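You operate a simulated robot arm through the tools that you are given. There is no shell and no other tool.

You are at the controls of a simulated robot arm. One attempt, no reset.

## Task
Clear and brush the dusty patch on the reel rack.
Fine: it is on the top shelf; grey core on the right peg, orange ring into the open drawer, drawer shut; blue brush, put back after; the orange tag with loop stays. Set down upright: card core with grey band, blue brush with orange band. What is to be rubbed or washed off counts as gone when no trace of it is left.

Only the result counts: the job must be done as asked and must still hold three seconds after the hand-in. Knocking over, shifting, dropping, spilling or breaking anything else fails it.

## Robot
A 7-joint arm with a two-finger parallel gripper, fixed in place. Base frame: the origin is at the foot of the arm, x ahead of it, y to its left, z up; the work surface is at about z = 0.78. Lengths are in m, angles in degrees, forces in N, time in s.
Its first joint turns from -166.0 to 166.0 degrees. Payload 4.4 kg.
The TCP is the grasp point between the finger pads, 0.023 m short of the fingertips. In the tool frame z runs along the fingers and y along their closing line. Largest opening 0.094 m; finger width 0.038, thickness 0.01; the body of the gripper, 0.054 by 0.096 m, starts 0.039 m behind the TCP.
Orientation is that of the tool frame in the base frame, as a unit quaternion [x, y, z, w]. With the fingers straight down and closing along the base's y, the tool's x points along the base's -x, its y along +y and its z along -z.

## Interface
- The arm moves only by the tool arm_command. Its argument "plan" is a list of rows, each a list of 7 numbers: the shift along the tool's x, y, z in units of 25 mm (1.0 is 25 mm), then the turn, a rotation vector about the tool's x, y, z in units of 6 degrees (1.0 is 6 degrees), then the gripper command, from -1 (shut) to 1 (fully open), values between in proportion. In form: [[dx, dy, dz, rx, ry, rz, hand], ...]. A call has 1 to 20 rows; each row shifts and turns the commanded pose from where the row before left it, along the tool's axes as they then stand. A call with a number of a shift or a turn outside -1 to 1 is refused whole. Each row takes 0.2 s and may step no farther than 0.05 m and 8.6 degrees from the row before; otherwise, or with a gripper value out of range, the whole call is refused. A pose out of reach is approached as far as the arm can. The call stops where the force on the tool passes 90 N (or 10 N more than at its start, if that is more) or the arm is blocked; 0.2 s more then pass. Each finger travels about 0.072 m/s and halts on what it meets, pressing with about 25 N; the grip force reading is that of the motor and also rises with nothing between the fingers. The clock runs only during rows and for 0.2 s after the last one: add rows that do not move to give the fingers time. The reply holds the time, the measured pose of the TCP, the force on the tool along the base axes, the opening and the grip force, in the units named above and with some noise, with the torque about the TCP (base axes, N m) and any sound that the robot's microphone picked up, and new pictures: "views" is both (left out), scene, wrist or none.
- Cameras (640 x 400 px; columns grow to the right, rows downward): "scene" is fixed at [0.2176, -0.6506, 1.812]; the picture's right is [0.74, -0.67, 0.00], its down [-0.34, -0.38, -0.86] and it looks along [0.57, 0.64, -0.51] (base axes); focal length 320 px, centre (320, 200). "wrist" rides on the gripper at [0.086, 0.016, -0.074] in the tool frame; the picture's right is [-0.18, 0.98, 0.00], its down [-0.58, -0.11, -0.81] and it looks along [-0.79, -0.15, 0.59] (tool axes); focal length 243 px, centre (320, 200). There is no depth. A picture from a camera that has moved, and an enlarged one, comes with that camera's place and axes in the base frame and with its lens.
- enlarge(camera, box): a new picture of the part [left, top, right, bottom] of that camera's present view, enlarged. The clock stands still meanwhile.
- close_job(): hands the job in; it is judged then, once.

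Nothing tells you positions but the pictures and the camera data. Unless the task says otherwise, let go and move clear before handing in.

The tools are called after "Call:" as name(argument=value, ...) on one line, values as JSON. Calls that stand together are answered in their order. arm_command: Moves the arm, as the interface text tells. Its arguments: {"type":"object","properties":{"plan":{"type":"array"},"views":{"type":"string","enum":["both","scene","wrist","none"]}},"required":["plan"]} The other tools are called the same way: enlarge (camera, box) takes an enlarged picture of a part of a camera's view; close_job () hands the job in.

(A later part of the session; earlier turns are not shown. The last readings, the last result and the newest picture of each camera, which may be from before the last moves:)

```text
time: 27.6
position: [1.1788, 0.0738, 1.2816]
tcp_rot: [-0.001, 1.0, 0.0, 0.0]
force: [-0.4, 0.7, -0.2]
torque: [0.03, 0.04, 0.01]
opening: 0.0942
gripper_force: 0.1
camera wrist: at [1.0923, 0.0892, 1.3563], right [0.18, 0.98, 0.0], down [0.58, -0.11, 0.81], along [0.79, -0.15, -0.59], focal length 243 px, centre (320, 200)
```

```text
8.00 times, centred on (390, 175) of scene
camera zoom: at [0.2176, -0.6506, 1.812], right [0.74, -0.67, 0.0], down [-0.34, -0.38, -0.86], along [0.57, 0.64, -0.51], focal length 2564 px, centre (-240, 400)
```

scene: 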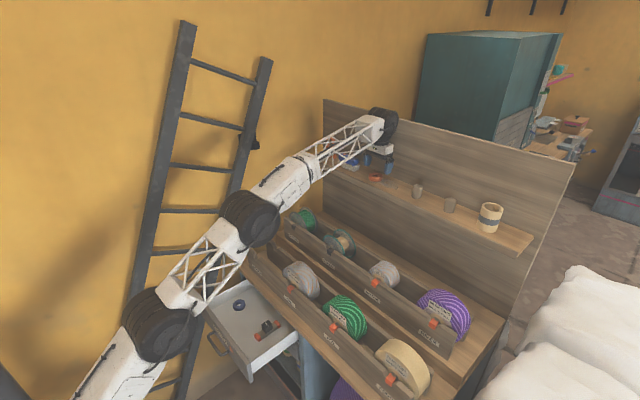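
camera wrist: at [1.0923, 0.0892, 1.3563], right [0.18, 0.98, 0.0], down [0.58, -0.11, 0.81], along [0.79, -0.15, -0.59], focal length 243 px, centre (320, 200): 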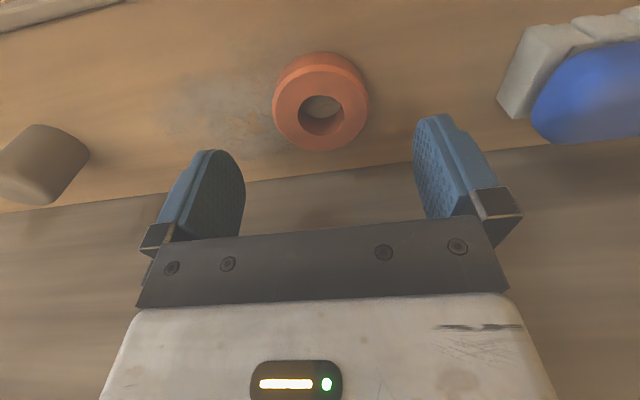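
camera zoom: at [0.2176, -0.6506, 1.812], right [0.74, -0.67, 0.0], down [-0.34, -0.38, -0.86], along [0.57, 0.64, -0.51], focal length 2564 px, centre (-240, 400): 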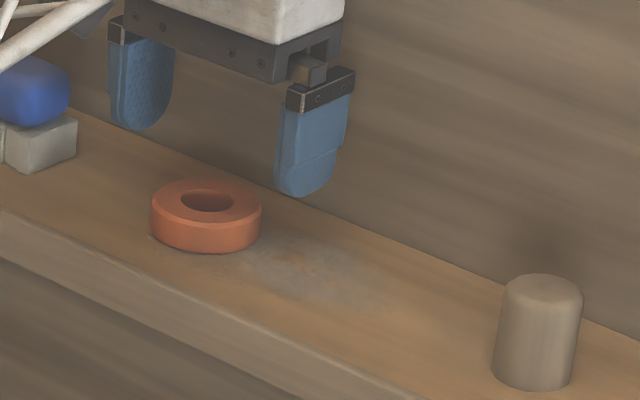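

The ring sits between the fingers, centered within a couple of mm. I descend until the pads overlap the ring, staying a few mm off the shelf, and close.

Call:
arm_command(plan=[[0.14, 0.02, 0.6, 0, 0, 0, 1], [0, 0, 0.6, 0, 0, 0, 1], [0, 0, 0.42, 0, 0, 0, 1], [0, 0, 0, 0, 0, 0, 1], [0, 0, 0, 0, 0, 0, -1], [0, 0, 0, 0, 0, 0, -1], [0, 0, 0, 0, 0, 0, -1], [0, 0, 0, 0, 0, 0, -1], [0, 0, 0, 0, 0, 0, -1]], views="both")

Call:
enlarge(camera="scene", box=[350, 150, 430, 200])

```text
time: 29.6
position: [1.1745, 0.0742, 1.2424]
tcp_rot: [0.0, 1.0, 0.0, 0.0]
force: [-0.4, 0.0, 0.9]
torque: [0.0, -0.06, 0.04]
opening: 0.0551
gripper_force: 24.8
camera wrist: at [1.0873, 0.0891, 1.3173], right [0.18, 0.98, 0.0], down [0.58, -0.11, 0.81], along [0.79, -0.15, -0.59], focal length 243 px, centre (320, 200)
```

scene: 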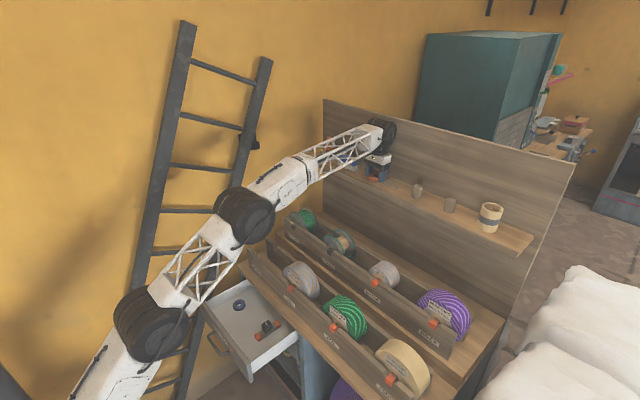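
wrist: 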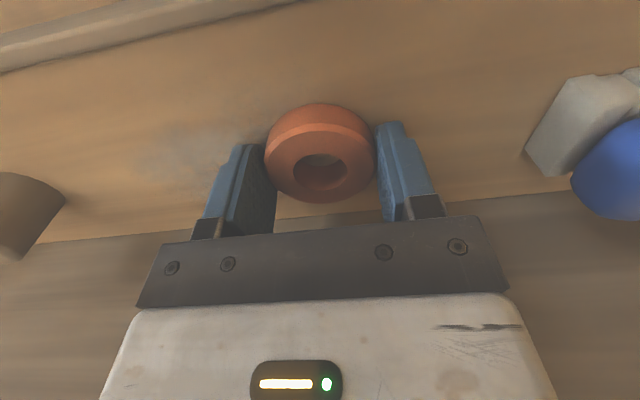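

```text
8.00 times, centred on (390, 175) of scene
camera zoom: at [0.2176, -0.6506, 1.812], right [0.74, -0.67, 0.0], down [-0.34, -0.38, -0.86], along [0.57, 0.64, -0.51], focal length 2564 px, centre (-240, 400)
```

zoom: 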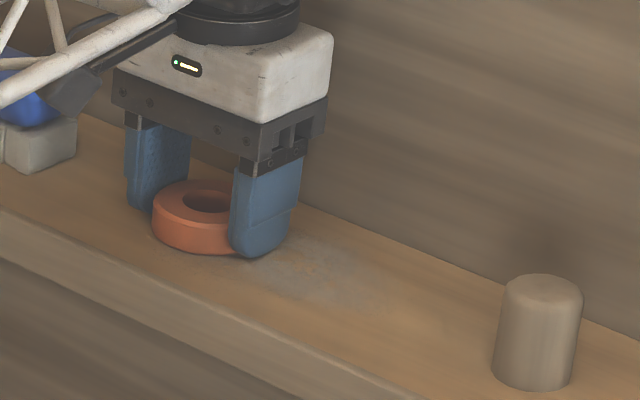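

The ring is gripped (opening 0.055). I lift it, pull back from the shelf, and look at it and the drawer.

Call:
arm_command(plan=[[0, 0, -0.5, 0, 0, 0, -1], [0, 0, -1, 0, 0, 0, -1], [0, 0, -1, 0, 0, 0, -1], [0.5, 0, -0.6, 0, 0, 0, -1], [1, 0, 0, 0, 0, 0, -1], [1, 0, 0, 0, 0, 0, -1], [1, 0, 0, 0, 0, 0, -1], [1, 0, 0, 0, 0, 0, -1], [1, 0, 0, 0, 0, 0, -1], [1, 0, 0, 0, 0, 0, -1], [1, 0, 0, 0, 0, 0, -1], [1, 0, 0, 0, 0, 0, -1], [1, 0, 0, 0, 0, 0, -1], [1, 0, 0, 0, 0, 0, -1], [0, 0, 0, 0, 0, 0, -1]], views="both")

Call:
enlarge(camera="scene", box=[190, 260, 350, 380])

Call:
enlarge(camera="scene", box=[300, 130, 460, 230])

```text
time: 32.8
position: [0.9113, 0.0768, 1.3174]
tcp_rot: [0.0, 1.0, 0.0, 0.001]
force: [-0.3, 0.7, -1.0]
torque: [0.03, -0.02, 0.01]
opening: 0.0552
gripper_force: 25.0
camera wrist: at [0.8243, 0.0923, 1.3925], right [0.18, 0.98, 0.0], down [0.58, -0.11, 0.81], along [0.79, -0.15, -0.59], focal length 243 px, centre (320, 200)
```

scene: 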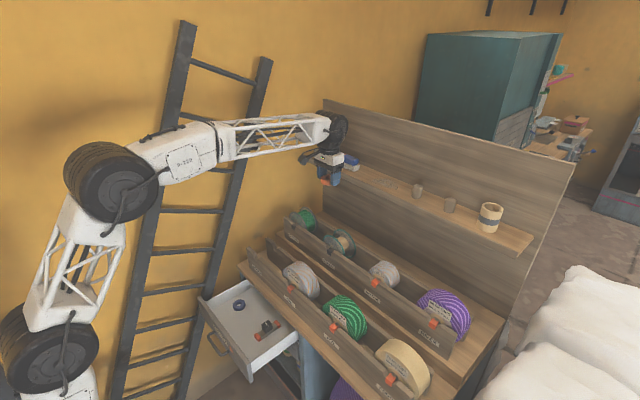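
wrist: 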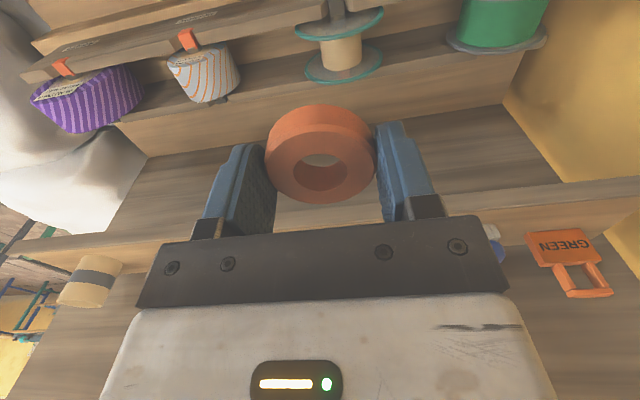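

```text
3.33 times, centred on (270, 320) of scene
camera zoom: at [0.2176, -0.6506, 1.812], right [0.74, -0.67, 0.0], down [-0.34, -0.38, -0.86], along [0.57, 0.64, -0.51], focal length 1068 px, centre (487, -200)
```

zoom: 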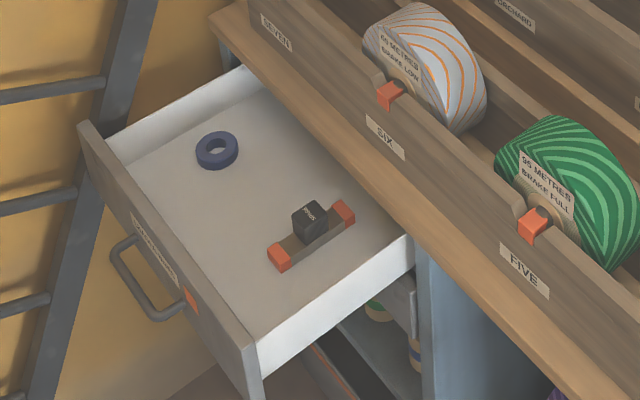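

```text
4.00 times, centred on (380, 180) of scene
camera zoom: at [0.2176, -0.6506, 1.812], right [0.74, -0.67, 0.0], down [-0.34, -0.38, -0.86], along [0.57, 0.64, -0.51], focal length 1282 px, centre (80, 280)
```

zoom: 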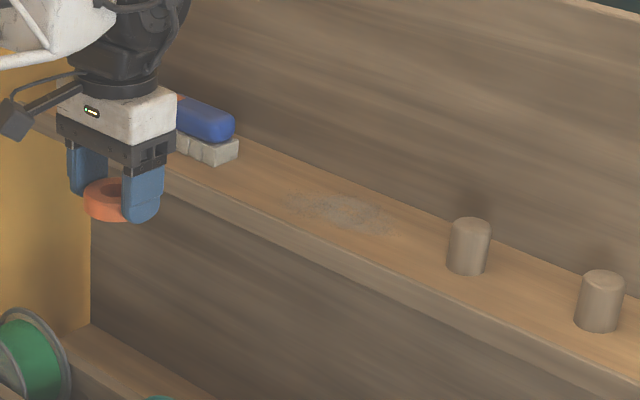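

The ring is held, the shelf is cleared and the whole dust patch is visible. In the drawer there is a blue ring at about (0.61, 0.33) and a bar with a black block at about (0.63, 0.135), with free floor between them. I move over in front of the drawer.

Call:
arm_command(plan=[[0.5, 0.15, 0, 0, 0, 0, -1], [1, 0.35, 0.3, 0, 0, 0, -1], [1, 0.35, 0.5, 0, 0, 0, -1], [1, 0.35, 0.5, 0, 0, 0, -1], [1, 0.35, 0.5, 0, 0, 0, -1], [1, 0.35, 0.5, 0, 0, 0, -1], [1, 0.35, 0.5, 0, 0, 0, -1], [1, 0.35, 0.5, 0, 0, 0, -1], [1, 0.35, 0.5, 0, 0, 0, -1], [1, 0.35, 0.5, 0, 0, 0, -1], [1, 0.35, 0.5, 0, 0, 0, -1], [1, 0.35, 0.5, 0, 0, 0, -1], [1, 0.35, 0.5, 0, 0, 0, -1], [1, 0.35, 0.5, 0, 0, 0, -1], [1, 0.35, 0.5, 0, 0, 0, -1], [1, 0.35, 0.5, 0, 0, 0, -1], [1, 0.35, 0.5, 0, 0, 0, -1], [1, 0.35, 0.5, 0, 0, 0, -1], [0.5, 0.1, 0.5, 0, 0, 0, -1], [0, 0, 0, 0, 0, 0, -1]], views="both")

Call:
enlarge(camera="wrist", box=[120, 0, 560, 240])

```text
time: 37.0
position: [0.4616, 0.2288, 1.1018]
tcp_rot: [0.001, 1.0, 0.0, 0.0]
force: [0.1, 0.3, -1.1]
torque: [-0.04, 0.0, 0.0]
opening: 0.0552
gripper_force: 25.2
camera wrist: at [0.3743, 0.2449, 1.1769], right [0.18, 0.98, 0.0], down [0.58, -0.11, 0.81], along [0.79, -0.15, -0.59], focal length 243 px, centre (320, 200)
```

scene: 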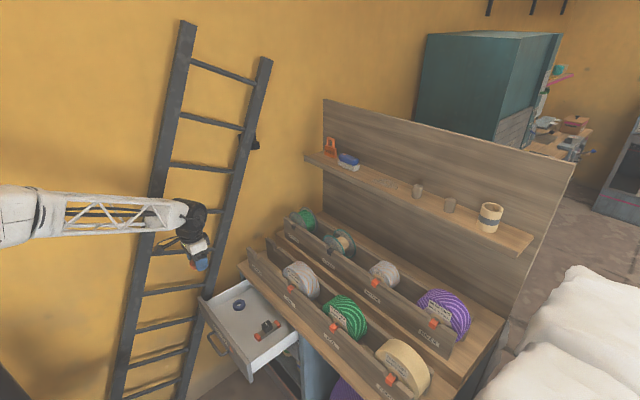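
wrist: 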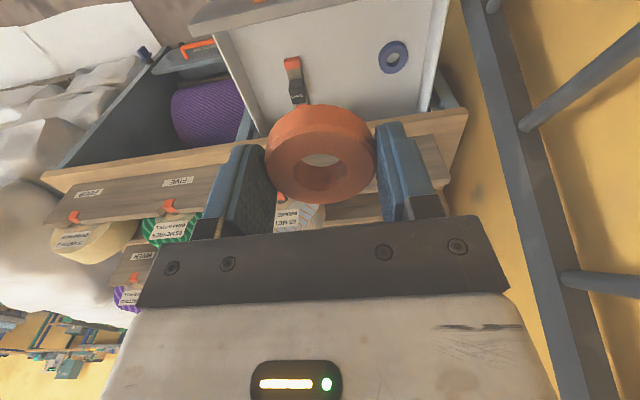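

```text
1.45 times, centred on (340, 120) of wrist
camera zoom: at [0.3743, 0.2449, 1.1769], right [0.18, 0.98, 0.0], down [0.58, -0.11, 0.81], along [0.79, -0.15, -0.59], focal length 353 px, centre (291, 316)
```

zoom: 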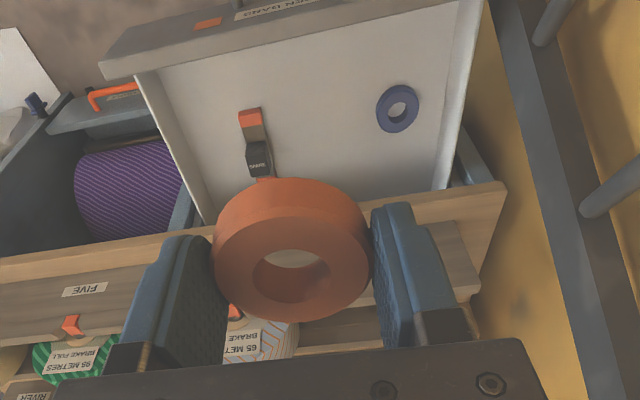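

The drawer floor is at z ≈ 0.655, with x from about 0.52 back under the counter and y from about 0.045 to 0.405, and the panel top is about 0.74. I turn the tool 90° so the wrist camera hangs to the side and clears the panel, then come over the free spot at (0.575, 0.245).

Call:
arm_command(plan=[[0, 0, 0, 0, 0, 1, -1], [0, 0, 0, 0, 0, 1, -1], [0, 0, 0, 0, 0, 1, -1], [0, 0, 0, 0, 0, 1, -1], [0, 0, 0, 0, 0, 1, -1], [0, 0, 0, 0, 0, 1, -1], [0, 0, 0, 0, 0, 1, -1], [0, 0, 0, 0, 0, 1, -1], [0, 0, 0, 0, 0, 1, -1], [0, 0, 0, 0, 0, 1, -1], [0, 0, 0, 0, 0, 1, -1], [0, 0, 0, 0, 0, 1, -1], [0, 0, 0, 0, 0, 1, -1], [0, 0, 0, 0, 0, 1, -1], [0, 0, 0, 0, 0, 1, -1], [0, 0, 0, 0, 0, 0, -1]], views="wrist")

```text
time: 40.4
position: [0.4603, 0.2315, 1.0988]
tcp_rot: [0.708, 0.706, 0.0, 0.0]
force: [-0.4, 0.0, -0.9]
torque: [0.0, 0.01, -0.02]
opening: 0.0551
gripper_force: 24.9
camera wrist: at [0.4772, 0.3162, 1.174], right [0.98, -0.19, 0.0], down [-0.11, -0.58, 0.81], along [-0.15, -0.79, -0.59], focal length 243 px, centre (320, 200)
```

wrist: 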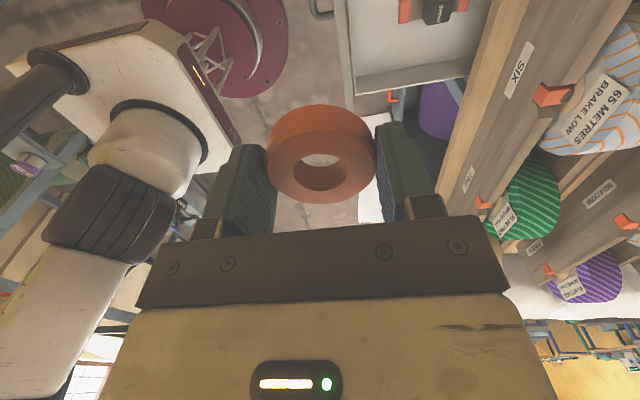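

The turn worked. I move over the free spot and down to just above the drawer rim.

Call:
arm_command(plan=[[0.11, 0.92, 1, 0, 0, 0, -1], [0.11, 0.92, 1, 0, 0, 0, -1], [0.11, 0.92, 1, 0, 0, 0, -1], [0.11, 0.92, 1, 0, 0, 0, -1], [0.11, 0.92, 1, 0, 0, 0, -1], [0, 0, 1, 0, 0, 0, -1], [0, 0, 1, 0, 0, 0, -1], [0, 0, 1, 0, 0, 0, -1], [0, 0, 1, 0, 0, 0, -1], [0, 0, 1, 0, 0, 0, -1], [0, 0, 1, 0, 0, 0, -1], [0, 0, 0.8, 0, 0, 0, -1], [0, 0, 0, 0, 0, 0, -1]], views="both")

Call:
enlarge(camera="scene", box=[190, 250, 350, 370])

```text
time: 43.2
position: [0.5758, 0.2434, 0.8046]
tcp_rot: [0.707, 0.707, 0.0, 0.001]
force: [-0.4, 0.4, -1.2]
torque: [-0.01, 0.02, -0.02]
opening: 0.0552
gripper_force: 24.8
camera wrist: at [0.5919, 0.3296, 0.8792], right [0.98, -0.18, 0.0], down [-0.11, -0.58, 0.81], along [-0.15, -0.79, -0.59], focal length 243 px, centre (320, 200)
```

scene: 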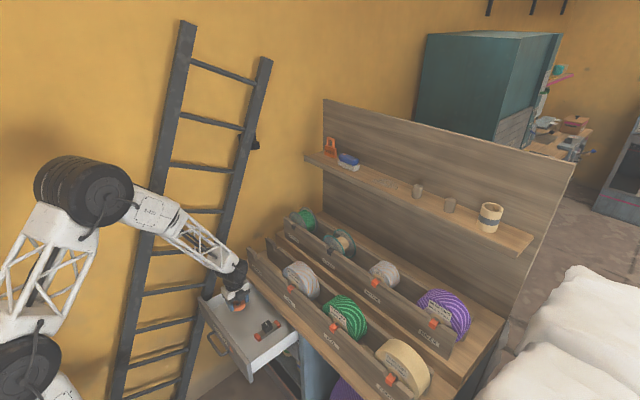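
wrist: 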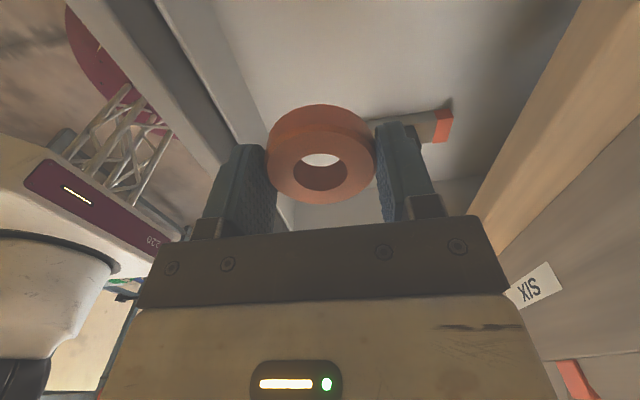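

```text
3.33 times, centred on (270, 310) of scene
camera zoom: at [0.2176, -0.6506, 1.812], right [0.74, -0.67, 0.0], down [-0.34, -0.38, -0.86], along [0.57, 0.64, -0.51], focal length 1068 px, centre (487, -167)
```

zoom: 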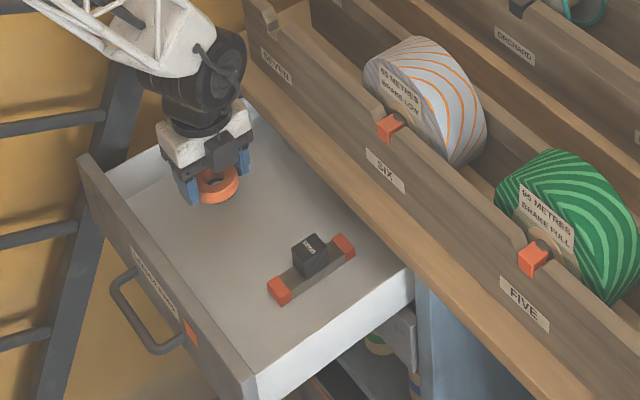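

The path into the drawer is clear: panel to the left, counter edge to the right. I lower toward the drawer floor.

Call:
arm_command(plan=[[0, 0, 1, 0, 0, 0, -1], [0, 0, 1, 0, 0, 0, -1], [0, 0, 1, 0, 0, 0, -1], [0, 0, 0.8, 0, 0, 0, -1], [0, 0, 0, 0, 0, 0, -1]], views="both")

Call:
enlarge(camera="scene", box=[190, 250, 350, 370])

```text
time: 44.4
position: [0.5764, 0.2453, 0.7101]
tcp_rot: [0.707, 0.707, -0.001, 0.0]
force: [-0.2, -0.8, -1.2]
torque: [-0.04, 0.02, 0.01]
opening: 0.0553
gripper_force: 25.3
camera wrist: at [0.5925, 0.3311, 0.785], right [0.98, -0.18, 0.0], down [-0.11, -0.58, 0.81], along [-0.15, -0.79, -0.59], focal length 243 px, centre (320, 200)
```

scene: 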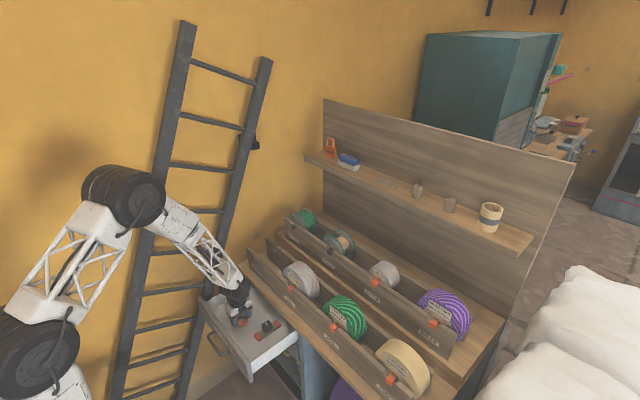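
wrist: 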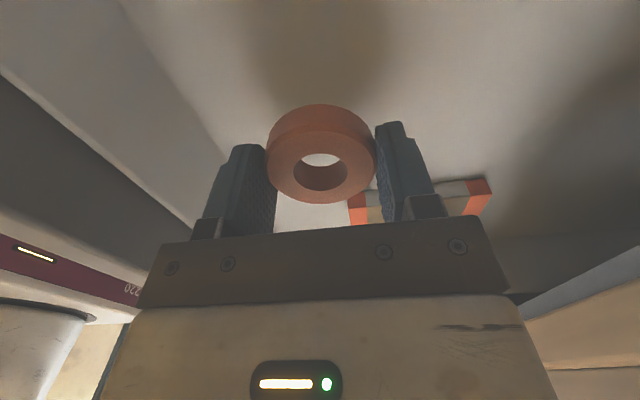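

```text
3.33 times, centred on (270, 310) of scene
camera zoom: at [0.2176, -0.6506, 1.812], right [0.74, -0.67, 0.0], down [-0.34, -0.38, -0.86], along [0.57, 0.64, -0.51], focal length 1068 px, centre (487, -167)
```

zoom: 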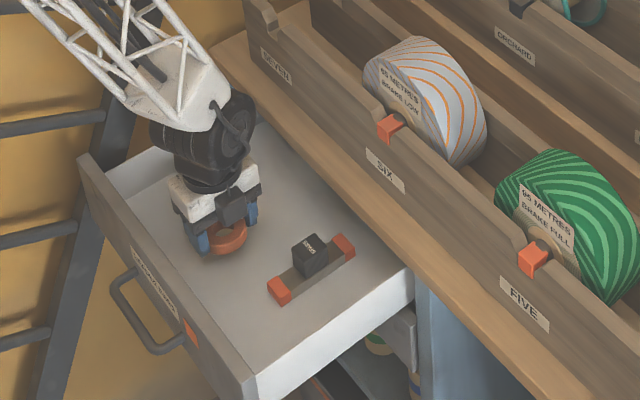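

About 25 mm remain, so I lower in small steps until contact.

Call:
arm_command(plan=[[0, 0, 0.2, 0, 0, 0, -1], [0, 0, 0.2, 0, 0, 0, -1], [0, 0, 0.2, 0, 0, 0, -1], [0, 0, 0, 0, 0, 0, -1]], views="none")

Call:
arm_command(plan=[[0, 0, 0.15, 0, 0, 0, -1], [0, 0, 0, 0, 0, 0, -1]], views="wrist")

```text
time: 45.4
position: [0.5782, 0.2429, 0.6959]
tcp_rot: [0.707, 0.707, 0.001, 0.0]
force: [-0.8, -0.3, -1.0]
torque: [0.0, -0.01, 0.01]
opening: 0.0553
gripper_force: 25.0
```

```text
time: 46.0
position: [0.5773, 0.2425, 0.6911]
tcp_rot: [0.707, 0.707, 0.0, 0.0]
force: [-0.2, -0.3, -1.3]
torque: [0.02, 0.02, -0.02]
opening: 0.0551
gripper_force: 24.8
camera wrist: at [0.5931, 0.3294, 0.7655], right [0.98, -0.18, 0.0], down [-0.11, -0.58, 0.81], along [-0.15, -0.79, -0.59], focal length 243 px, centre (320, 200)
```

wrist: 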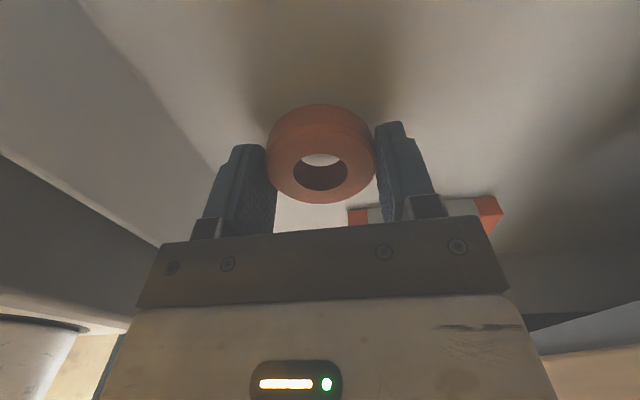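

Call:
arm_command(plan=[[0, 0, 0.12, 0, 0, 0, -1], [0, 0, 0.12, 0, 0, 0, -1], [0, 0, 0, 0, 0, 0, -1]], views="none")

```text
time: 46.8
position: [0.577, 0.2441, 0.684]
tcp_rot: [0.707, 0.707, 0.0, -0.001]
force: [-0.2, -0.2, -1.1]
torque: [0.01, 0.01, -0.01]
opening: 0.0553
gripper_force: 24.8
```

Call:
arm_command(plan=[[0, 0, 0.1, 0, 0, 0, -1], [0, 0, 0.1, 0, 0, 0, -1], [0, 0, 0, 0, 0, 0, -1]], views="none")

Call:
enlarge(camera="scene", box=[220, 290, 284, 330])

Call:
enlarge(camera="wrist", box=[240, 80, 400, 220])

```text
time: 47.6
position: [0.5757, 0.2444, 0.681]
tcp_rot: [0.707, 0.707, 0.0, -0.001]
force: [-0.3, -0.1, -1.3]
torque: [0.03, -0.02, 0.0]
opening: 0.0555
gripper_force: 24.3
```

```text
10.00 times, centred on (252, 310) of scene
camera zoom: at [0.2176, -0.6506, 1.812], right [0.74, -0.67, 0.0], down [-0.34, -0.38, -0.86], along [0.57, 0.64, -0.51], focal length 3205 px, centre (1000, -900)
```

zoom: 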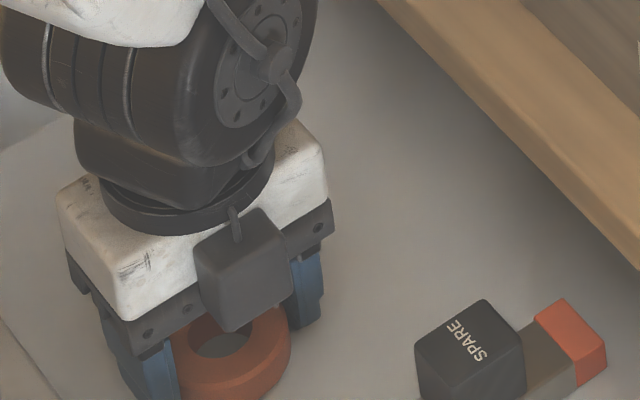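

```text
2.86 times, centred on (320, 150) of wrist
camera zoom: at [0.5925, 0.3301, 0.7554], right [0.98, -0.18, 0.0], down [-0.11, -0.58, 0.81], along [-0.15, -0.79, -0.59], focal length 693 px, centre (320, 343)
```

zoom: 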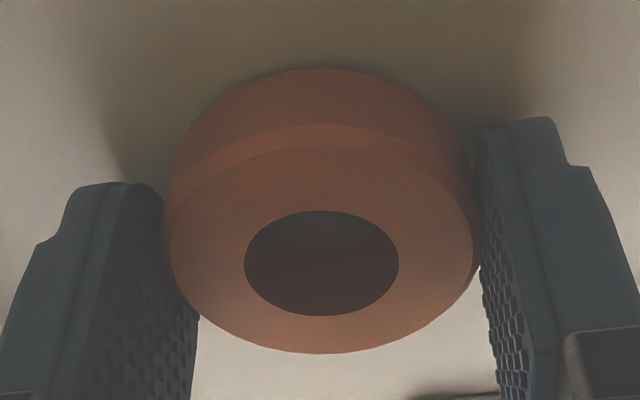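

No contact yet; the ring hovers just above the drawer floor. I continue in small steps.

Call:
arm_command(plan=[[0, 0, 0.1, 0, 0, 0, -1], [0, 0, 0.1, 0, 0, 0, -1], [0, 0, 0, 0, 0, 0, -1]], views="none")

```text
time: 48.4
position: [0.5759, 0.2455, 0.6756]
tcp_rot: [0.708, 0.707, 0.002, 0.001]
force: [0.6, -9.4, 45.7]
torque: [-0.18, -0.43, -0.13]
opening: 0.0556
gripper_force: 25.1
```

Contact with the floor. I back off 2 mm to relieve the force, open partway to release, and check.

Call:
arm_command(plan=[[0, 0, -0.08, 0, 0, 0, -1], [0, 0, 0, 0, 0, 0, -1]], views="none")

Call:
arm_command(plan=[[0, 0, 0, 0, 0, 0, 0.3], [0, 0, 0, 0, 0, 0, 0.55], [0, 0, 0, 0, 0, 0, 0.55], [0, 0, 0, 0, 0, 0, 0.55]], views="both")

```text
time: 49.0
position: [0.5742, 0.2446, 0.6762]
tcp_rot: [0.707, 0.707, 0.0, -0.001]
force: [-1.6, 3.3, 9.2]
torque: [0.17, -0.21, 0.15]
opening: 0.0554
gripper_force: 24.5
```

```text
time: 50.0
position: [0.5748, 0.2438, 0.677]
tcp_rot: [0.707, 0.707, 0.0, 0.0]
force: [0.0, 0.2, 0.6]
torque: [-0.01, -0.06, 0.01]
opening: 0.0729
gripper_force: 0.1
camera wrist: at [0.5914, 0.3299, 0.7514], right [0.98, -0.18, 0.0], down [-0.11, -0.58, 0.81], along [-0.15, -0.79, -0.59], focal length 243 px, centre (320, 200)
```

scene: 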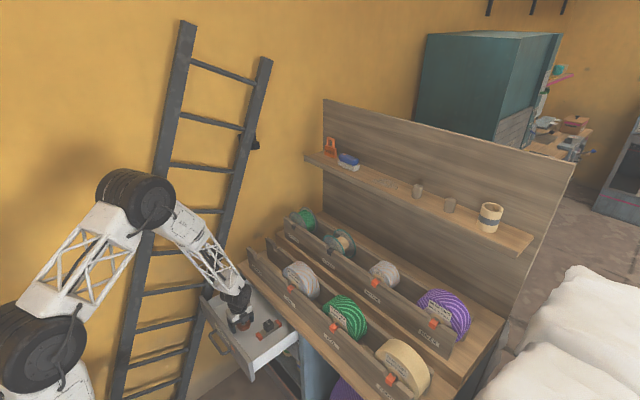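
wrist: 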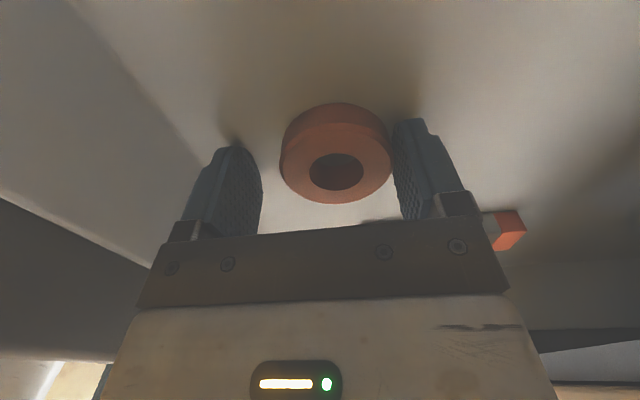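

The ring is released on the drawer floor. I rise straight up out of the drawer.

Call:
arm_command(plan=[[0, 0, -0.4, 0, 0, 0, 0.6], [0, 0, -0.8, 0, 0, 0, 0.6], [0, 0, -1, 0, 0, 0, 0.6], [0, 0, -1, 0, 0, 0, 0.6], [0, 0, -1, 0, 0, 0, 0.6], [0, 0, -1, 0, 0, 0, 0.6], [0, 0, -1, 0, 0, 0, 0.6], [0, 0, -1, 0, 0, 0, 0.6], [0, 0, -1, 0, 0, 0, 0.6], [0, 0, -1, 0, 0, 0, 0.6], [0, 0, -1, 0, 0, 0, 0.6], [0, 0, 0, 0, 0, 0, 0.6]], views="both")

Call:
enlarge(camera="scene", box=[190, 260, 350, 380])

```text
time: 52.6
position: [0.5782, 0.242, 0.9327]
tcp_rot: [0.707, 0.707, 0.0, 0.0]
force: [0.0, -0.5, 0.7]
torque: [0.0, 0.0, -0.02]
opening: 0.0749
gripper_force: 0.2
camera wrist: at [0.5937, 0.3278, 1.0067], right [0.98, -0.18, 0.0], down [-0.11, -0.58, 0.81], along [-0.15, -0.79, -0.59], focal length 243 px, centre (320, 200)
```

scene: 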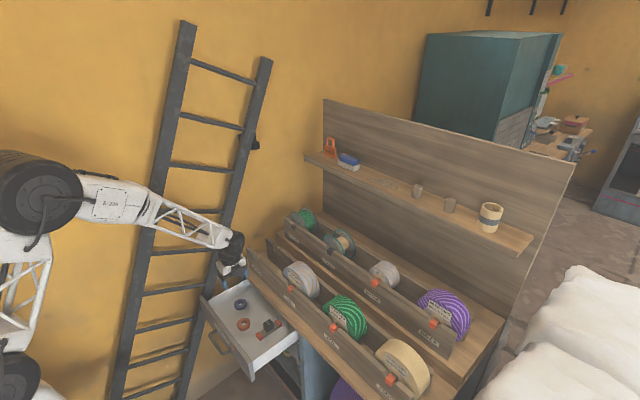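
wrist: 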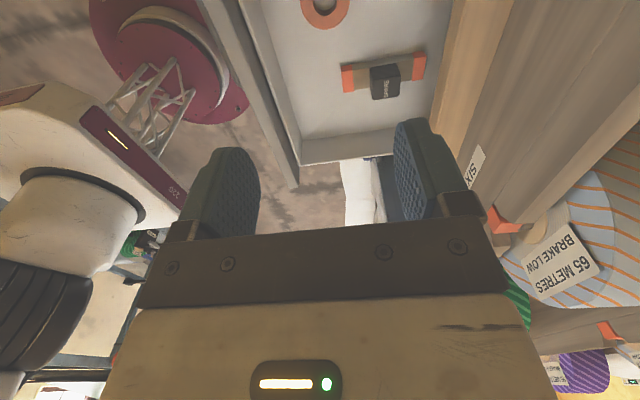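

```text
3.33 times, centred on (270, 320) of scene
camera zoom: at [0.2176, -0.6506, 1.812], right [0.74, -0.67, 0.0], down [-0.34, -0.38, -0.86], along [0.57, 0.64, -0.51], focal length 1068 px, centre (487, -200)
```

zoom: 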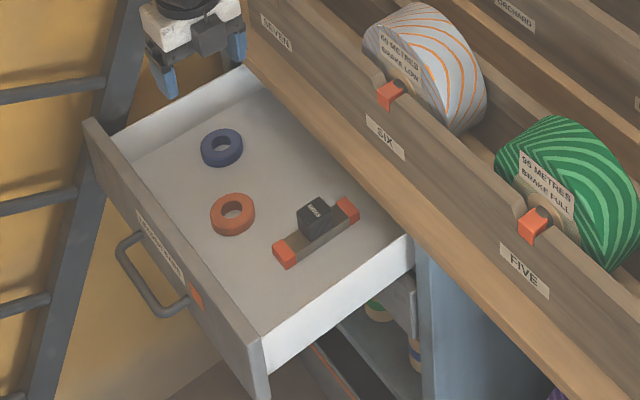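

The orange ring lies in the drawer clear of the other things. Next I shut the drawer: I back off in front of it and turn the hand to the normal yaw.

Call:
arm_command(plan=[[0.35, -1, 0, 0, 0, 0, -1], [0.35, -1, 0, 0, 0, 0, -1], [0.35, -1, 0, 0, 0, 0, -1], [0.35, -1, 0, 0, 0, 0, -1], [0.35, -1, 0, 0, 0, 0, -1], [0.35, -1, 0, 0, 0, 0, -1], [0.35, -1, 0, 0, 0, 0, -1], [0.35, -1, 0, 0, 0, 0, -1], [0, -1, 0, 0, 0, 0, -1], [0, -1, 0, 0, 0, 0, -1]], views="none")

Call:
arm_command(plan=[[0, 0, 0, 0, 0, -1, -1], [0, 0, 0, 0, 0, -1, -1], [0, 0, 0, 0, 0, -1, -1], [0, 0, 0, 0, 0, -1, -1], [0, 0, 0, 0, 0, -1, -1], [0, 0, 0, 0, 0, -1, -1], [0, 0, 0, 0, 0, -1, -1], [0, 0, 0, 0, 0, -1, -1], [0, 0, 0, 0, 0, -1, -1], [0, 0, 0, 0, 0, -1, -1], [0, 0, 0, 0, 0, -1, -1], [0, 0, 0, 0, 0, -1, -1], [0, 0, 0, 0, 0, -1, -1], [0, 0, 0, 0, 0, -1, -1], [0, 0, 0, 0, 0, -1, -1], [0, 0, 0, 0, 0, 0, -1]], views="both")

```text
time: 54.8
position: [0.3276, 0.3133, 0.9341]
tcp_rot: [0.707, 0.707, 0.0, 0.0]
force: [-1.1, 1.4, 0.0]
torque: [0.02, 0.02, -0.01]
opening: 0.0
gripper_force: 24.8
```

```text
time: 58.2
position: [0.3266, 0.314, 0.932]
tcp_rot: [0.0, 1.0, 0.0, -0.001]
force: [0.0, 0.3, -0.4]
torque: [0.01, 0.01, 0.0]
opening: 0.0
gripper_force: 25.1
camera wrist: at [0.2393, 0.3301, 1.0068], right [0.18, 0.98, 0.0], down [0.58, -0.11, 0.81], along [0.79, -0.15, -0.59], focal length 243 px, centre (320, 200)
```

scene: 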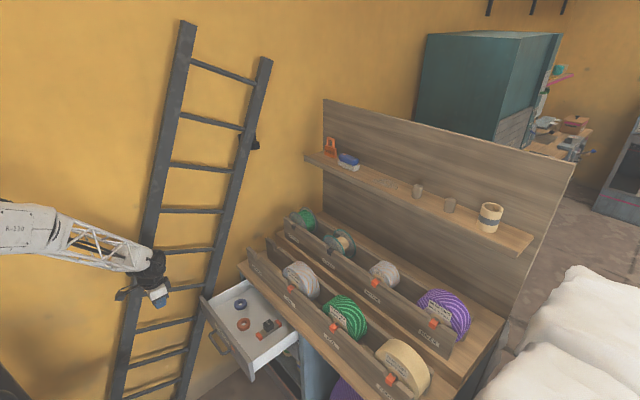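
wrist: 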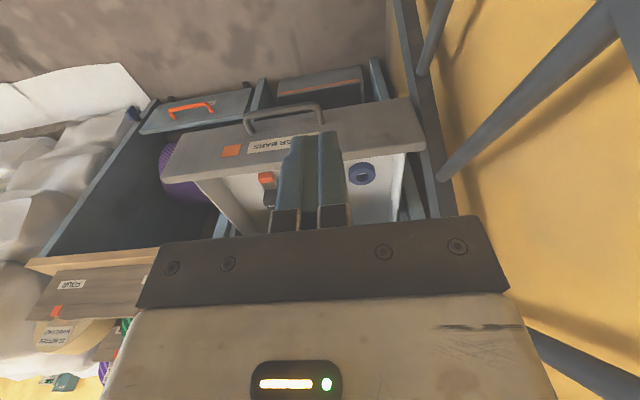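

I can see the drawer front with its handle. I zoom in to fix the heights.

Call:
enlarge(camera="wrist", box=[140, 60, 460, 260])

```text
2.00 times, centred on (300, 160) of wrist
camera zoom: at [0.2393, 0.3301, 1.0068], right [0.18, 0.98, 0.0], down [0.58, -0.11, 0.81], along [0.79, -0.15, -0.59], focal length 485 px, centre (360, 280)
```

zoom: 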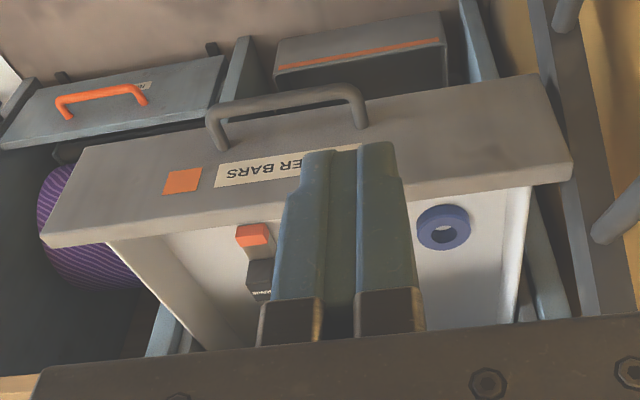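

The front panel spans z ≈ 0.645–0.75 and y ≈ 0.03–0.43, with the handle low at z ≈ 0.675. I'll push at the panel centre above the handle with closed fingers tilted forward, and first I take up the pose in front of it.

Call:
arm_command(plan=[[0, 0, 0, 0, -1, 0, -1], [0, 0, 0, 0, -1, 0, -1], [0, 0, 0, 0, -1, 0, -1], [0, 0, 0, 0, -1, 0, -1], [0, 0, 0, 0, -1, 0, -1], [0, 0, 0, 0, -1, 0, -1], [0, 0, 0, 0, -1, 0, -1], [0.3625, -0.425, 1, 0, 0, 0, -1], [0.3625, -0.425, 1, 0, 0, 0, -1], [0.3625, -0.425, 1, 0, 0, 0, -1], [0.3625, -0.425, 1, 0, 0, 0, -1], [0.3625, -0.425, 1, 0, 0, 0, -1], [0.3625, -0.425, 1, 0, 0, 0, -1], [0.3625, -0.425, 1, 0, 0, 0, -1], [0.3625, -0.425, 1, 0, 0, 0, -1], [0, 0, 0, 0, 0, 0, -1]], views="both")

Call:
enlarge(camera="scene", box=[170, 260, 330, 380])

```text
time: 61.6
position: [0.4073, 0.2308, 0.7349]
tcp_rot: [0.001, 0.934, 0.0, 0.358]
force: [-0.2, -1.0, 0.1]
torque: [0.01, 0.0, 0.02]
opening: 0.0003
gripper_force: 24.9
camera wrist: at [0.2931, 0.2459, 0.732], right [0.14, 0.98, 0.12], down [-0.11, -0.11, 0.99], along [0.98, -0.15, 0.09], focal length 243 px, centre (320, 200)
```

scene: 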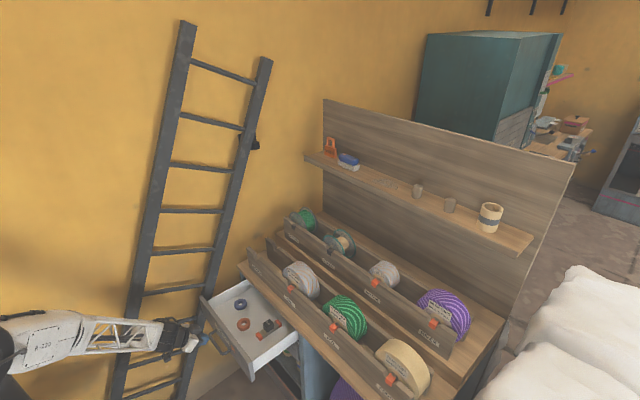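
wrist: 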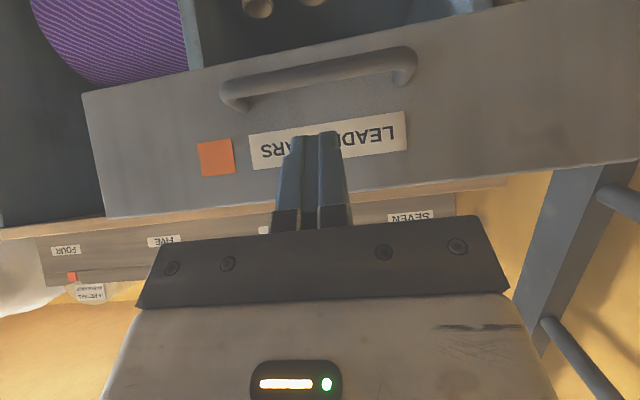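

```text
3.33 times, centred on (250, 320) of scene
camera zoom: at [0.2176, -0.6506, 1.812], right [0.74, -0.67, 0.0], down [-0.34, -0.38, -0.86], along [0.57, 0.64, -0.51], focal length 1068 px, centre (553, -200)
```

zoom: 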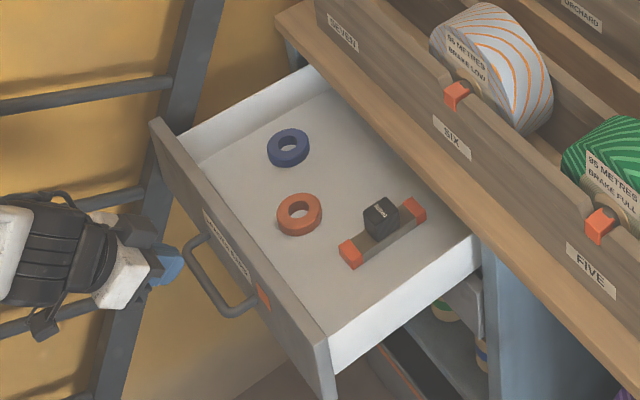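

The fingertips are in front of the panel at the label. I push slowly forward.

Call:
arm_command(plan=[[-0.37, 0, 0.335, 0, 0, 0, -1], [-0.37, 0, 0.335, 0, 0, 0, -1], [-0.3, 0, 0.27, 0, 0, 0, -1], [-0.2, 0, 0.18, 0, 0, 0, -1], [-0.3, 0, 0.27, 0, 0, 0, -1], [-0.37, 0, 0.335, 0, 0, 0, -1], [-0.37, 0, 0.335, 0, 0, 0, -1], [-0.37, 0, 0.335, 0, 0, 0, -1], [-0.37, 0, 0.335, 0, 0, 0, -1], [-0.3, 0, 0.27, 0, 0, 0, -1], [-0.15, 0, 0.135, 0, 0, 0, -1]], views="both")

Call:
enlarge(camera="scene", box=[170, 260, 330, 380])

```text
time: 64.0
position: [0.5229, 0.2305, 0.7339]
tcp_rot: [0.0, 0.934, 0.0, 0.357]
force: [0.4, 0.2, 0.3]
torque: [-0.02, 0.02, -0.02]
opening: 0.0
gripper_force: 25.1
camera wrist: at [0.4074, 0.2461, 0.7315], right [0.14, 0.98, 0.12], down [-0.11, -0.11, 0.99], along [0.98, -0.15, 0.09], focal length 243 px, centre (320, 200)
```

scene: 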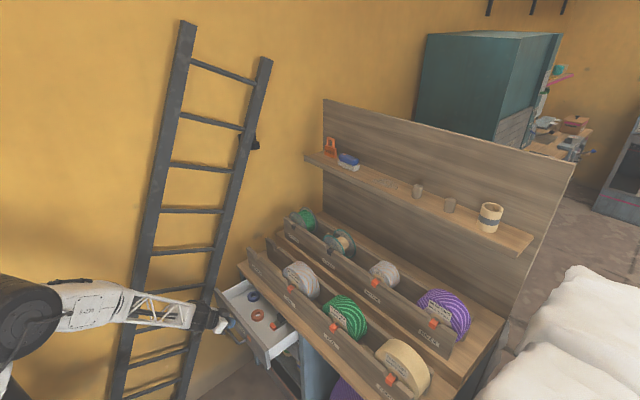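
wrist: 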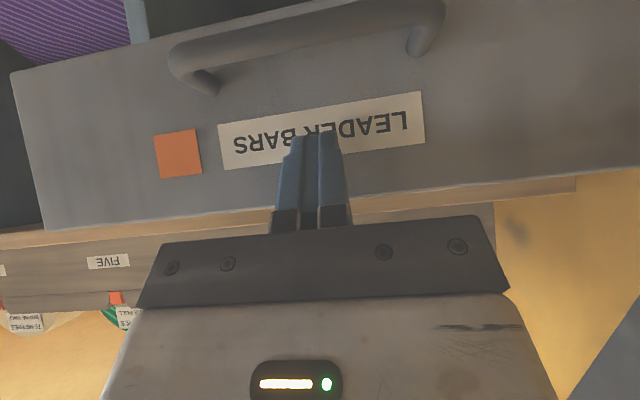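

```text
3.33 times, centred on (250, 320) of scene
camera zoom: at [0.2176, -0.6506, 1.812], right [0.74, -0.67, 0.0], down [-0.34, -0.38, -0.86], along [0.57, 0.64, -0.51], focal length 1068 px, centre (553, -200)
```

zoom: 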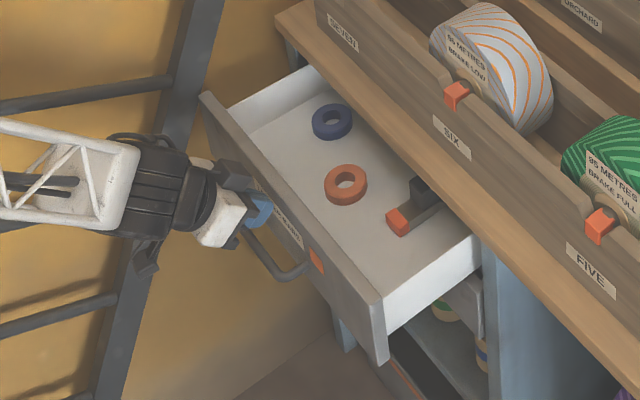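

The drawer slides in smoothly with its contents in place. I continue pushing.

Call:
arm_command(plan=[[-0.2, 0, 0.18, 0, 0, 0, -1], [-0.3, 0, 0.27, 0, 0, 0, -1], [-0.37, 0, 0.335, 0, 0, 0, -1], [-0.37, 0, 0.335, 0, 0, 0, -1], [-0.37, 0, 0.335, 0, 0, 0, -1], [-0.37, 0, 0.335, 0, 0, 0, -1], [-0.3, 0, 0.27, 0, 0, 0, -1], [-0.2, 0, 0.18, 0, 0, 0, -1], [-0.1, 0, 0.09, 0, 0, 0, -1]], views="both")

Call:
enlarge(camera="scene", box=[190, 250, 350, 370])

```text
time: 66.0
position: [0.6104, 0.231, 0.7338]
tcp_rot: [0.0, 0.934, 0.001, 0.358]
force: [-0.6, 0.5, -0.1]
torque: [-0.03, -0.01, 0.01]
opening: 0.0
gripper_force: 24.8
camera wrist: at [0.4953, 0.2453, 0.7312], right [0.14, 0.98, 0.12], down [-0.11, -0.11, 0.99], along [0.98, -0.15, 0.09], focal length 243 px, centre (320, 200)
```

scene: 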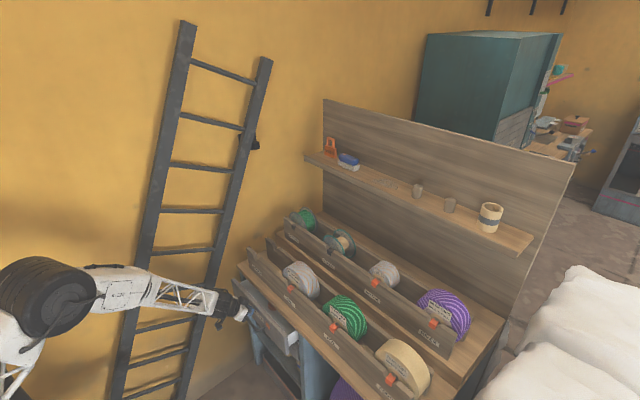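
wrist: 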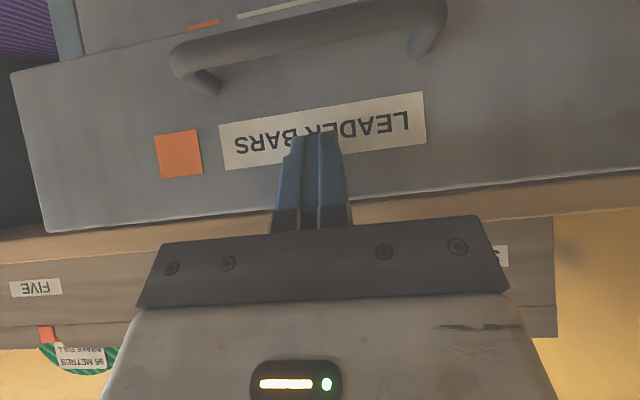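

```text
3.33 times, centred on (270, 310) of scene
camera zoom: at [0.2176, -0.6506, 1.812], right [0.74, -0.67, 0.0], down [-0.34, -0.38, -0.86], along [0.57, 0.64, -0.51], focal length 1068 px, centre (487, -167)
```

zoom: 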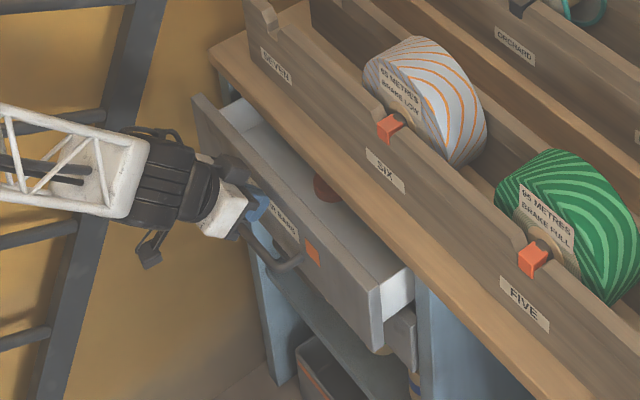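

The drawer is nearly shut. I push on with smaller steps, watching the force.

Call:
arm_command(plan=[[-0.15, 0, 0.135, 0, 0, 0, -1], [-0.3, 0, 0.27, 0, 0, 0, -1], [-0.3, 0, 0.27, 0, 0, 0, -1], [-0.3, 0, 0.27, 0, 0, 0, -1], [-0.15, 0, 0.135, 0, 0, 0, -1], [0, 0, 0, 0, 0, 0, -1]], views="both")

Call:
enlarge(camera="scene", box=[190, 250, 350, 370])

```text
time: 67.4
position: [0.6507, 0.2314, 0.7349]
tcp_rot: [0.001, 0.933, 0.0, 0.359]
force: [0.6, -0.6, 0.1]
torque: [0.0, 0.0, -0.01]
opening: 0.0
gripper_force: 25.0
camera wrist: at [0.5363, 0.2455, 0.7323], right [0.14, 0.98, 0.12], down [-0.11, -0.11, 0.99], along [0.98, -0.15, 0.09], focal length 243 px, centre (320, 200)
```

scene: 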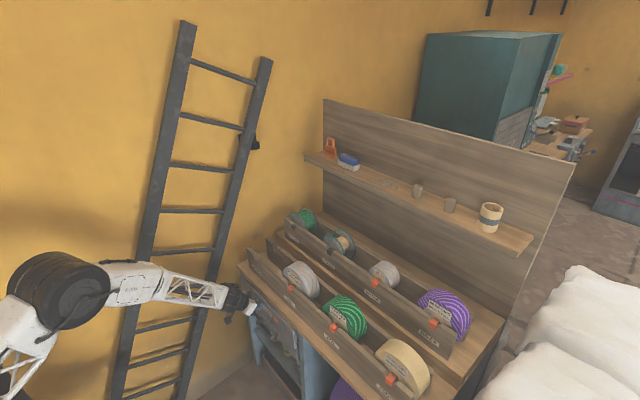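
wrist: 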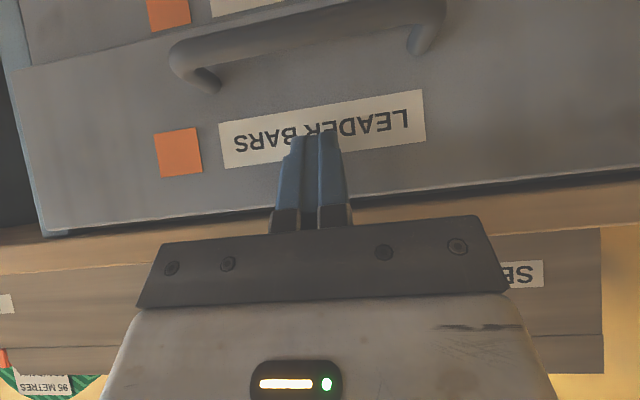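

```text
3.33 times, centred on (270, 310) of scene
camera zoom: at [0.2176, -0.6506, 1.812], right [0.74, -0.67, 0.0], down [-0.34, -0.38, -0.86], along [0.57, 0.64, -0.51], focal length 1068 px, centre (487, -167)
```

zoom: 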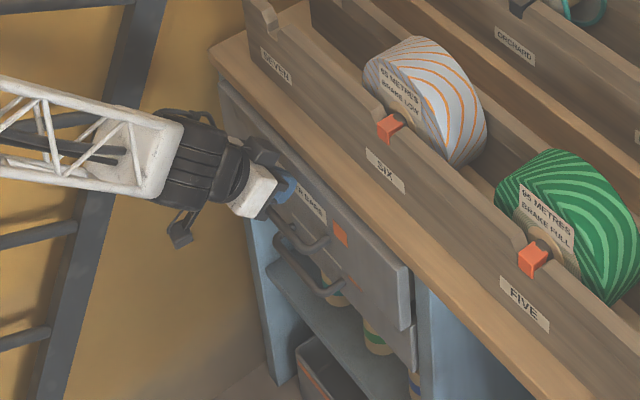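

The panel is nearly in line with the lower drawer front. I push in small steps until it meets its stop.

Call:
arm_command(plan=[[-0.15, 0, 0.135, 0, 0, 0, -1], [-0.15, 0, 0.135, 0, 0, 0, -1], [0, 0, 0, 0, 0, 0, -1]], views="wrist")

Call:
enlarge(camera="scene", box=[220, 270, 320, 345])

```text
time: 68.2
position: [0.6601, 0.2315, 0.7336]
tcp_rot: [0.0, 0.934, 0.0, 0.359]
force: [1.1, 0.2, 0.3]
torque: [0.05, 0.04, 0.0]
opening: 0.0001
gripper_force: 25.5
camera wrist: at [0.5459, 0.2462, 0.7313], right [0.14, 0.98, 0.12], down [-0.11, -0.11, 0.99], along [0.98, -0.15, 0.09], focal length 243 px, centre (320, 200)
```

wrist: 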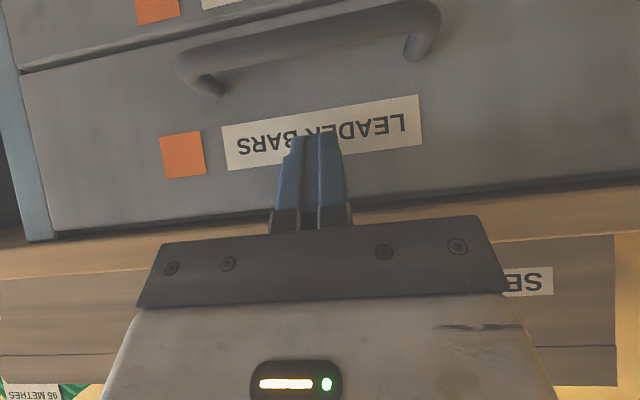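

```text
5.33 times, centred on (270, 308) of scene
camera zoom: at [0.2176, -0.6506, 1.812], right [0.74, -0.67, 0.0], down [-0.34, -0.38, -0.86], along [0.57, 0.64, -0.51], focal length 1710 px, centre (587, -373)
```

zoom: 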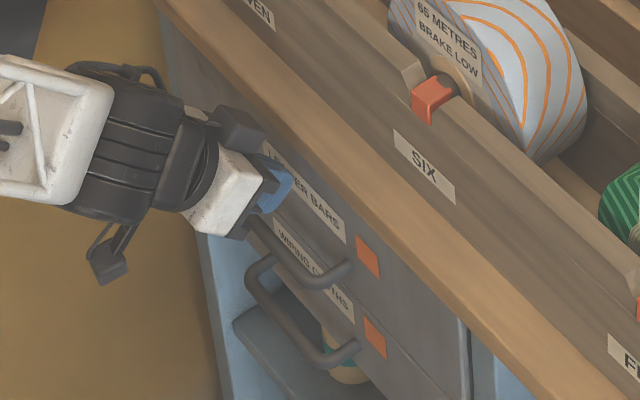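

The panel now looks flush with the cabinet. I nudge a little further to confirm it's against its stop.

Call:
arm_command(plan=[[-0.15, 0, 0.135, 0, 0, 0, -1], [-0.1, 0, 0.09, 0, 0, 0, -1], [0, 0, 0, 0, 0, 0, -1]], views="wrist")

Call:
enlarge(camera="scene", box=[220, 270, 320, 345])

```text
time: 68.8
position: [0.6653, 0.2309, 0.7318]
tcp_rot: [0.0, 0.934, -0.001, 0.357]
force: [-32.3, 0.5, 12.8]
torque: [-0.03, -0.19, 0.02]
opening: 0.0
gripper_force: 24.6
stopped in row 3: the force on the tool passed its limit at 109 N (the readings are from after the stop); the commanded pose is now the measured one
camera wrist: at [0.5512, 0.2461, 0.7296], right [0.14, 0.98, 0.12], down [-0.1, -0.11, 0.99], along [0.99, -0.15, 0.09], focal length 243 px, centre (320, 200)
```

wrist: 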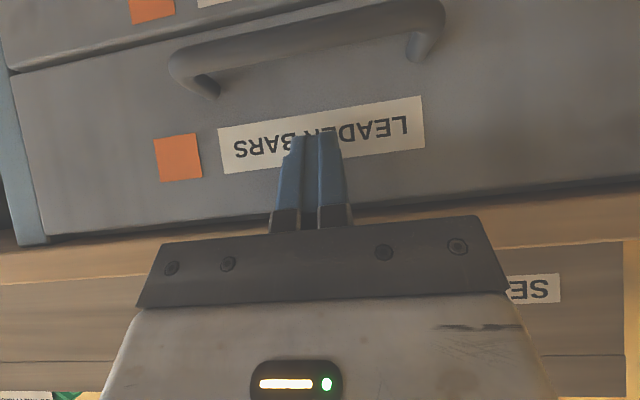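

```text
5.33 times, centred on (270, 308) of scene
camera zoom: at [0.2176, -0.6506, 1.812], right [0.74, -0.67, 0.0], down [-0.34, -0.38, -0.86], along [0.57, 0.64, -0.51], focal length 1710 px, centre (587, -373)
```

zoom: 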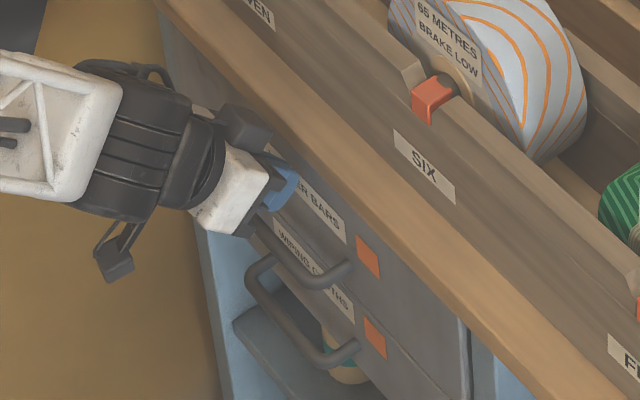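

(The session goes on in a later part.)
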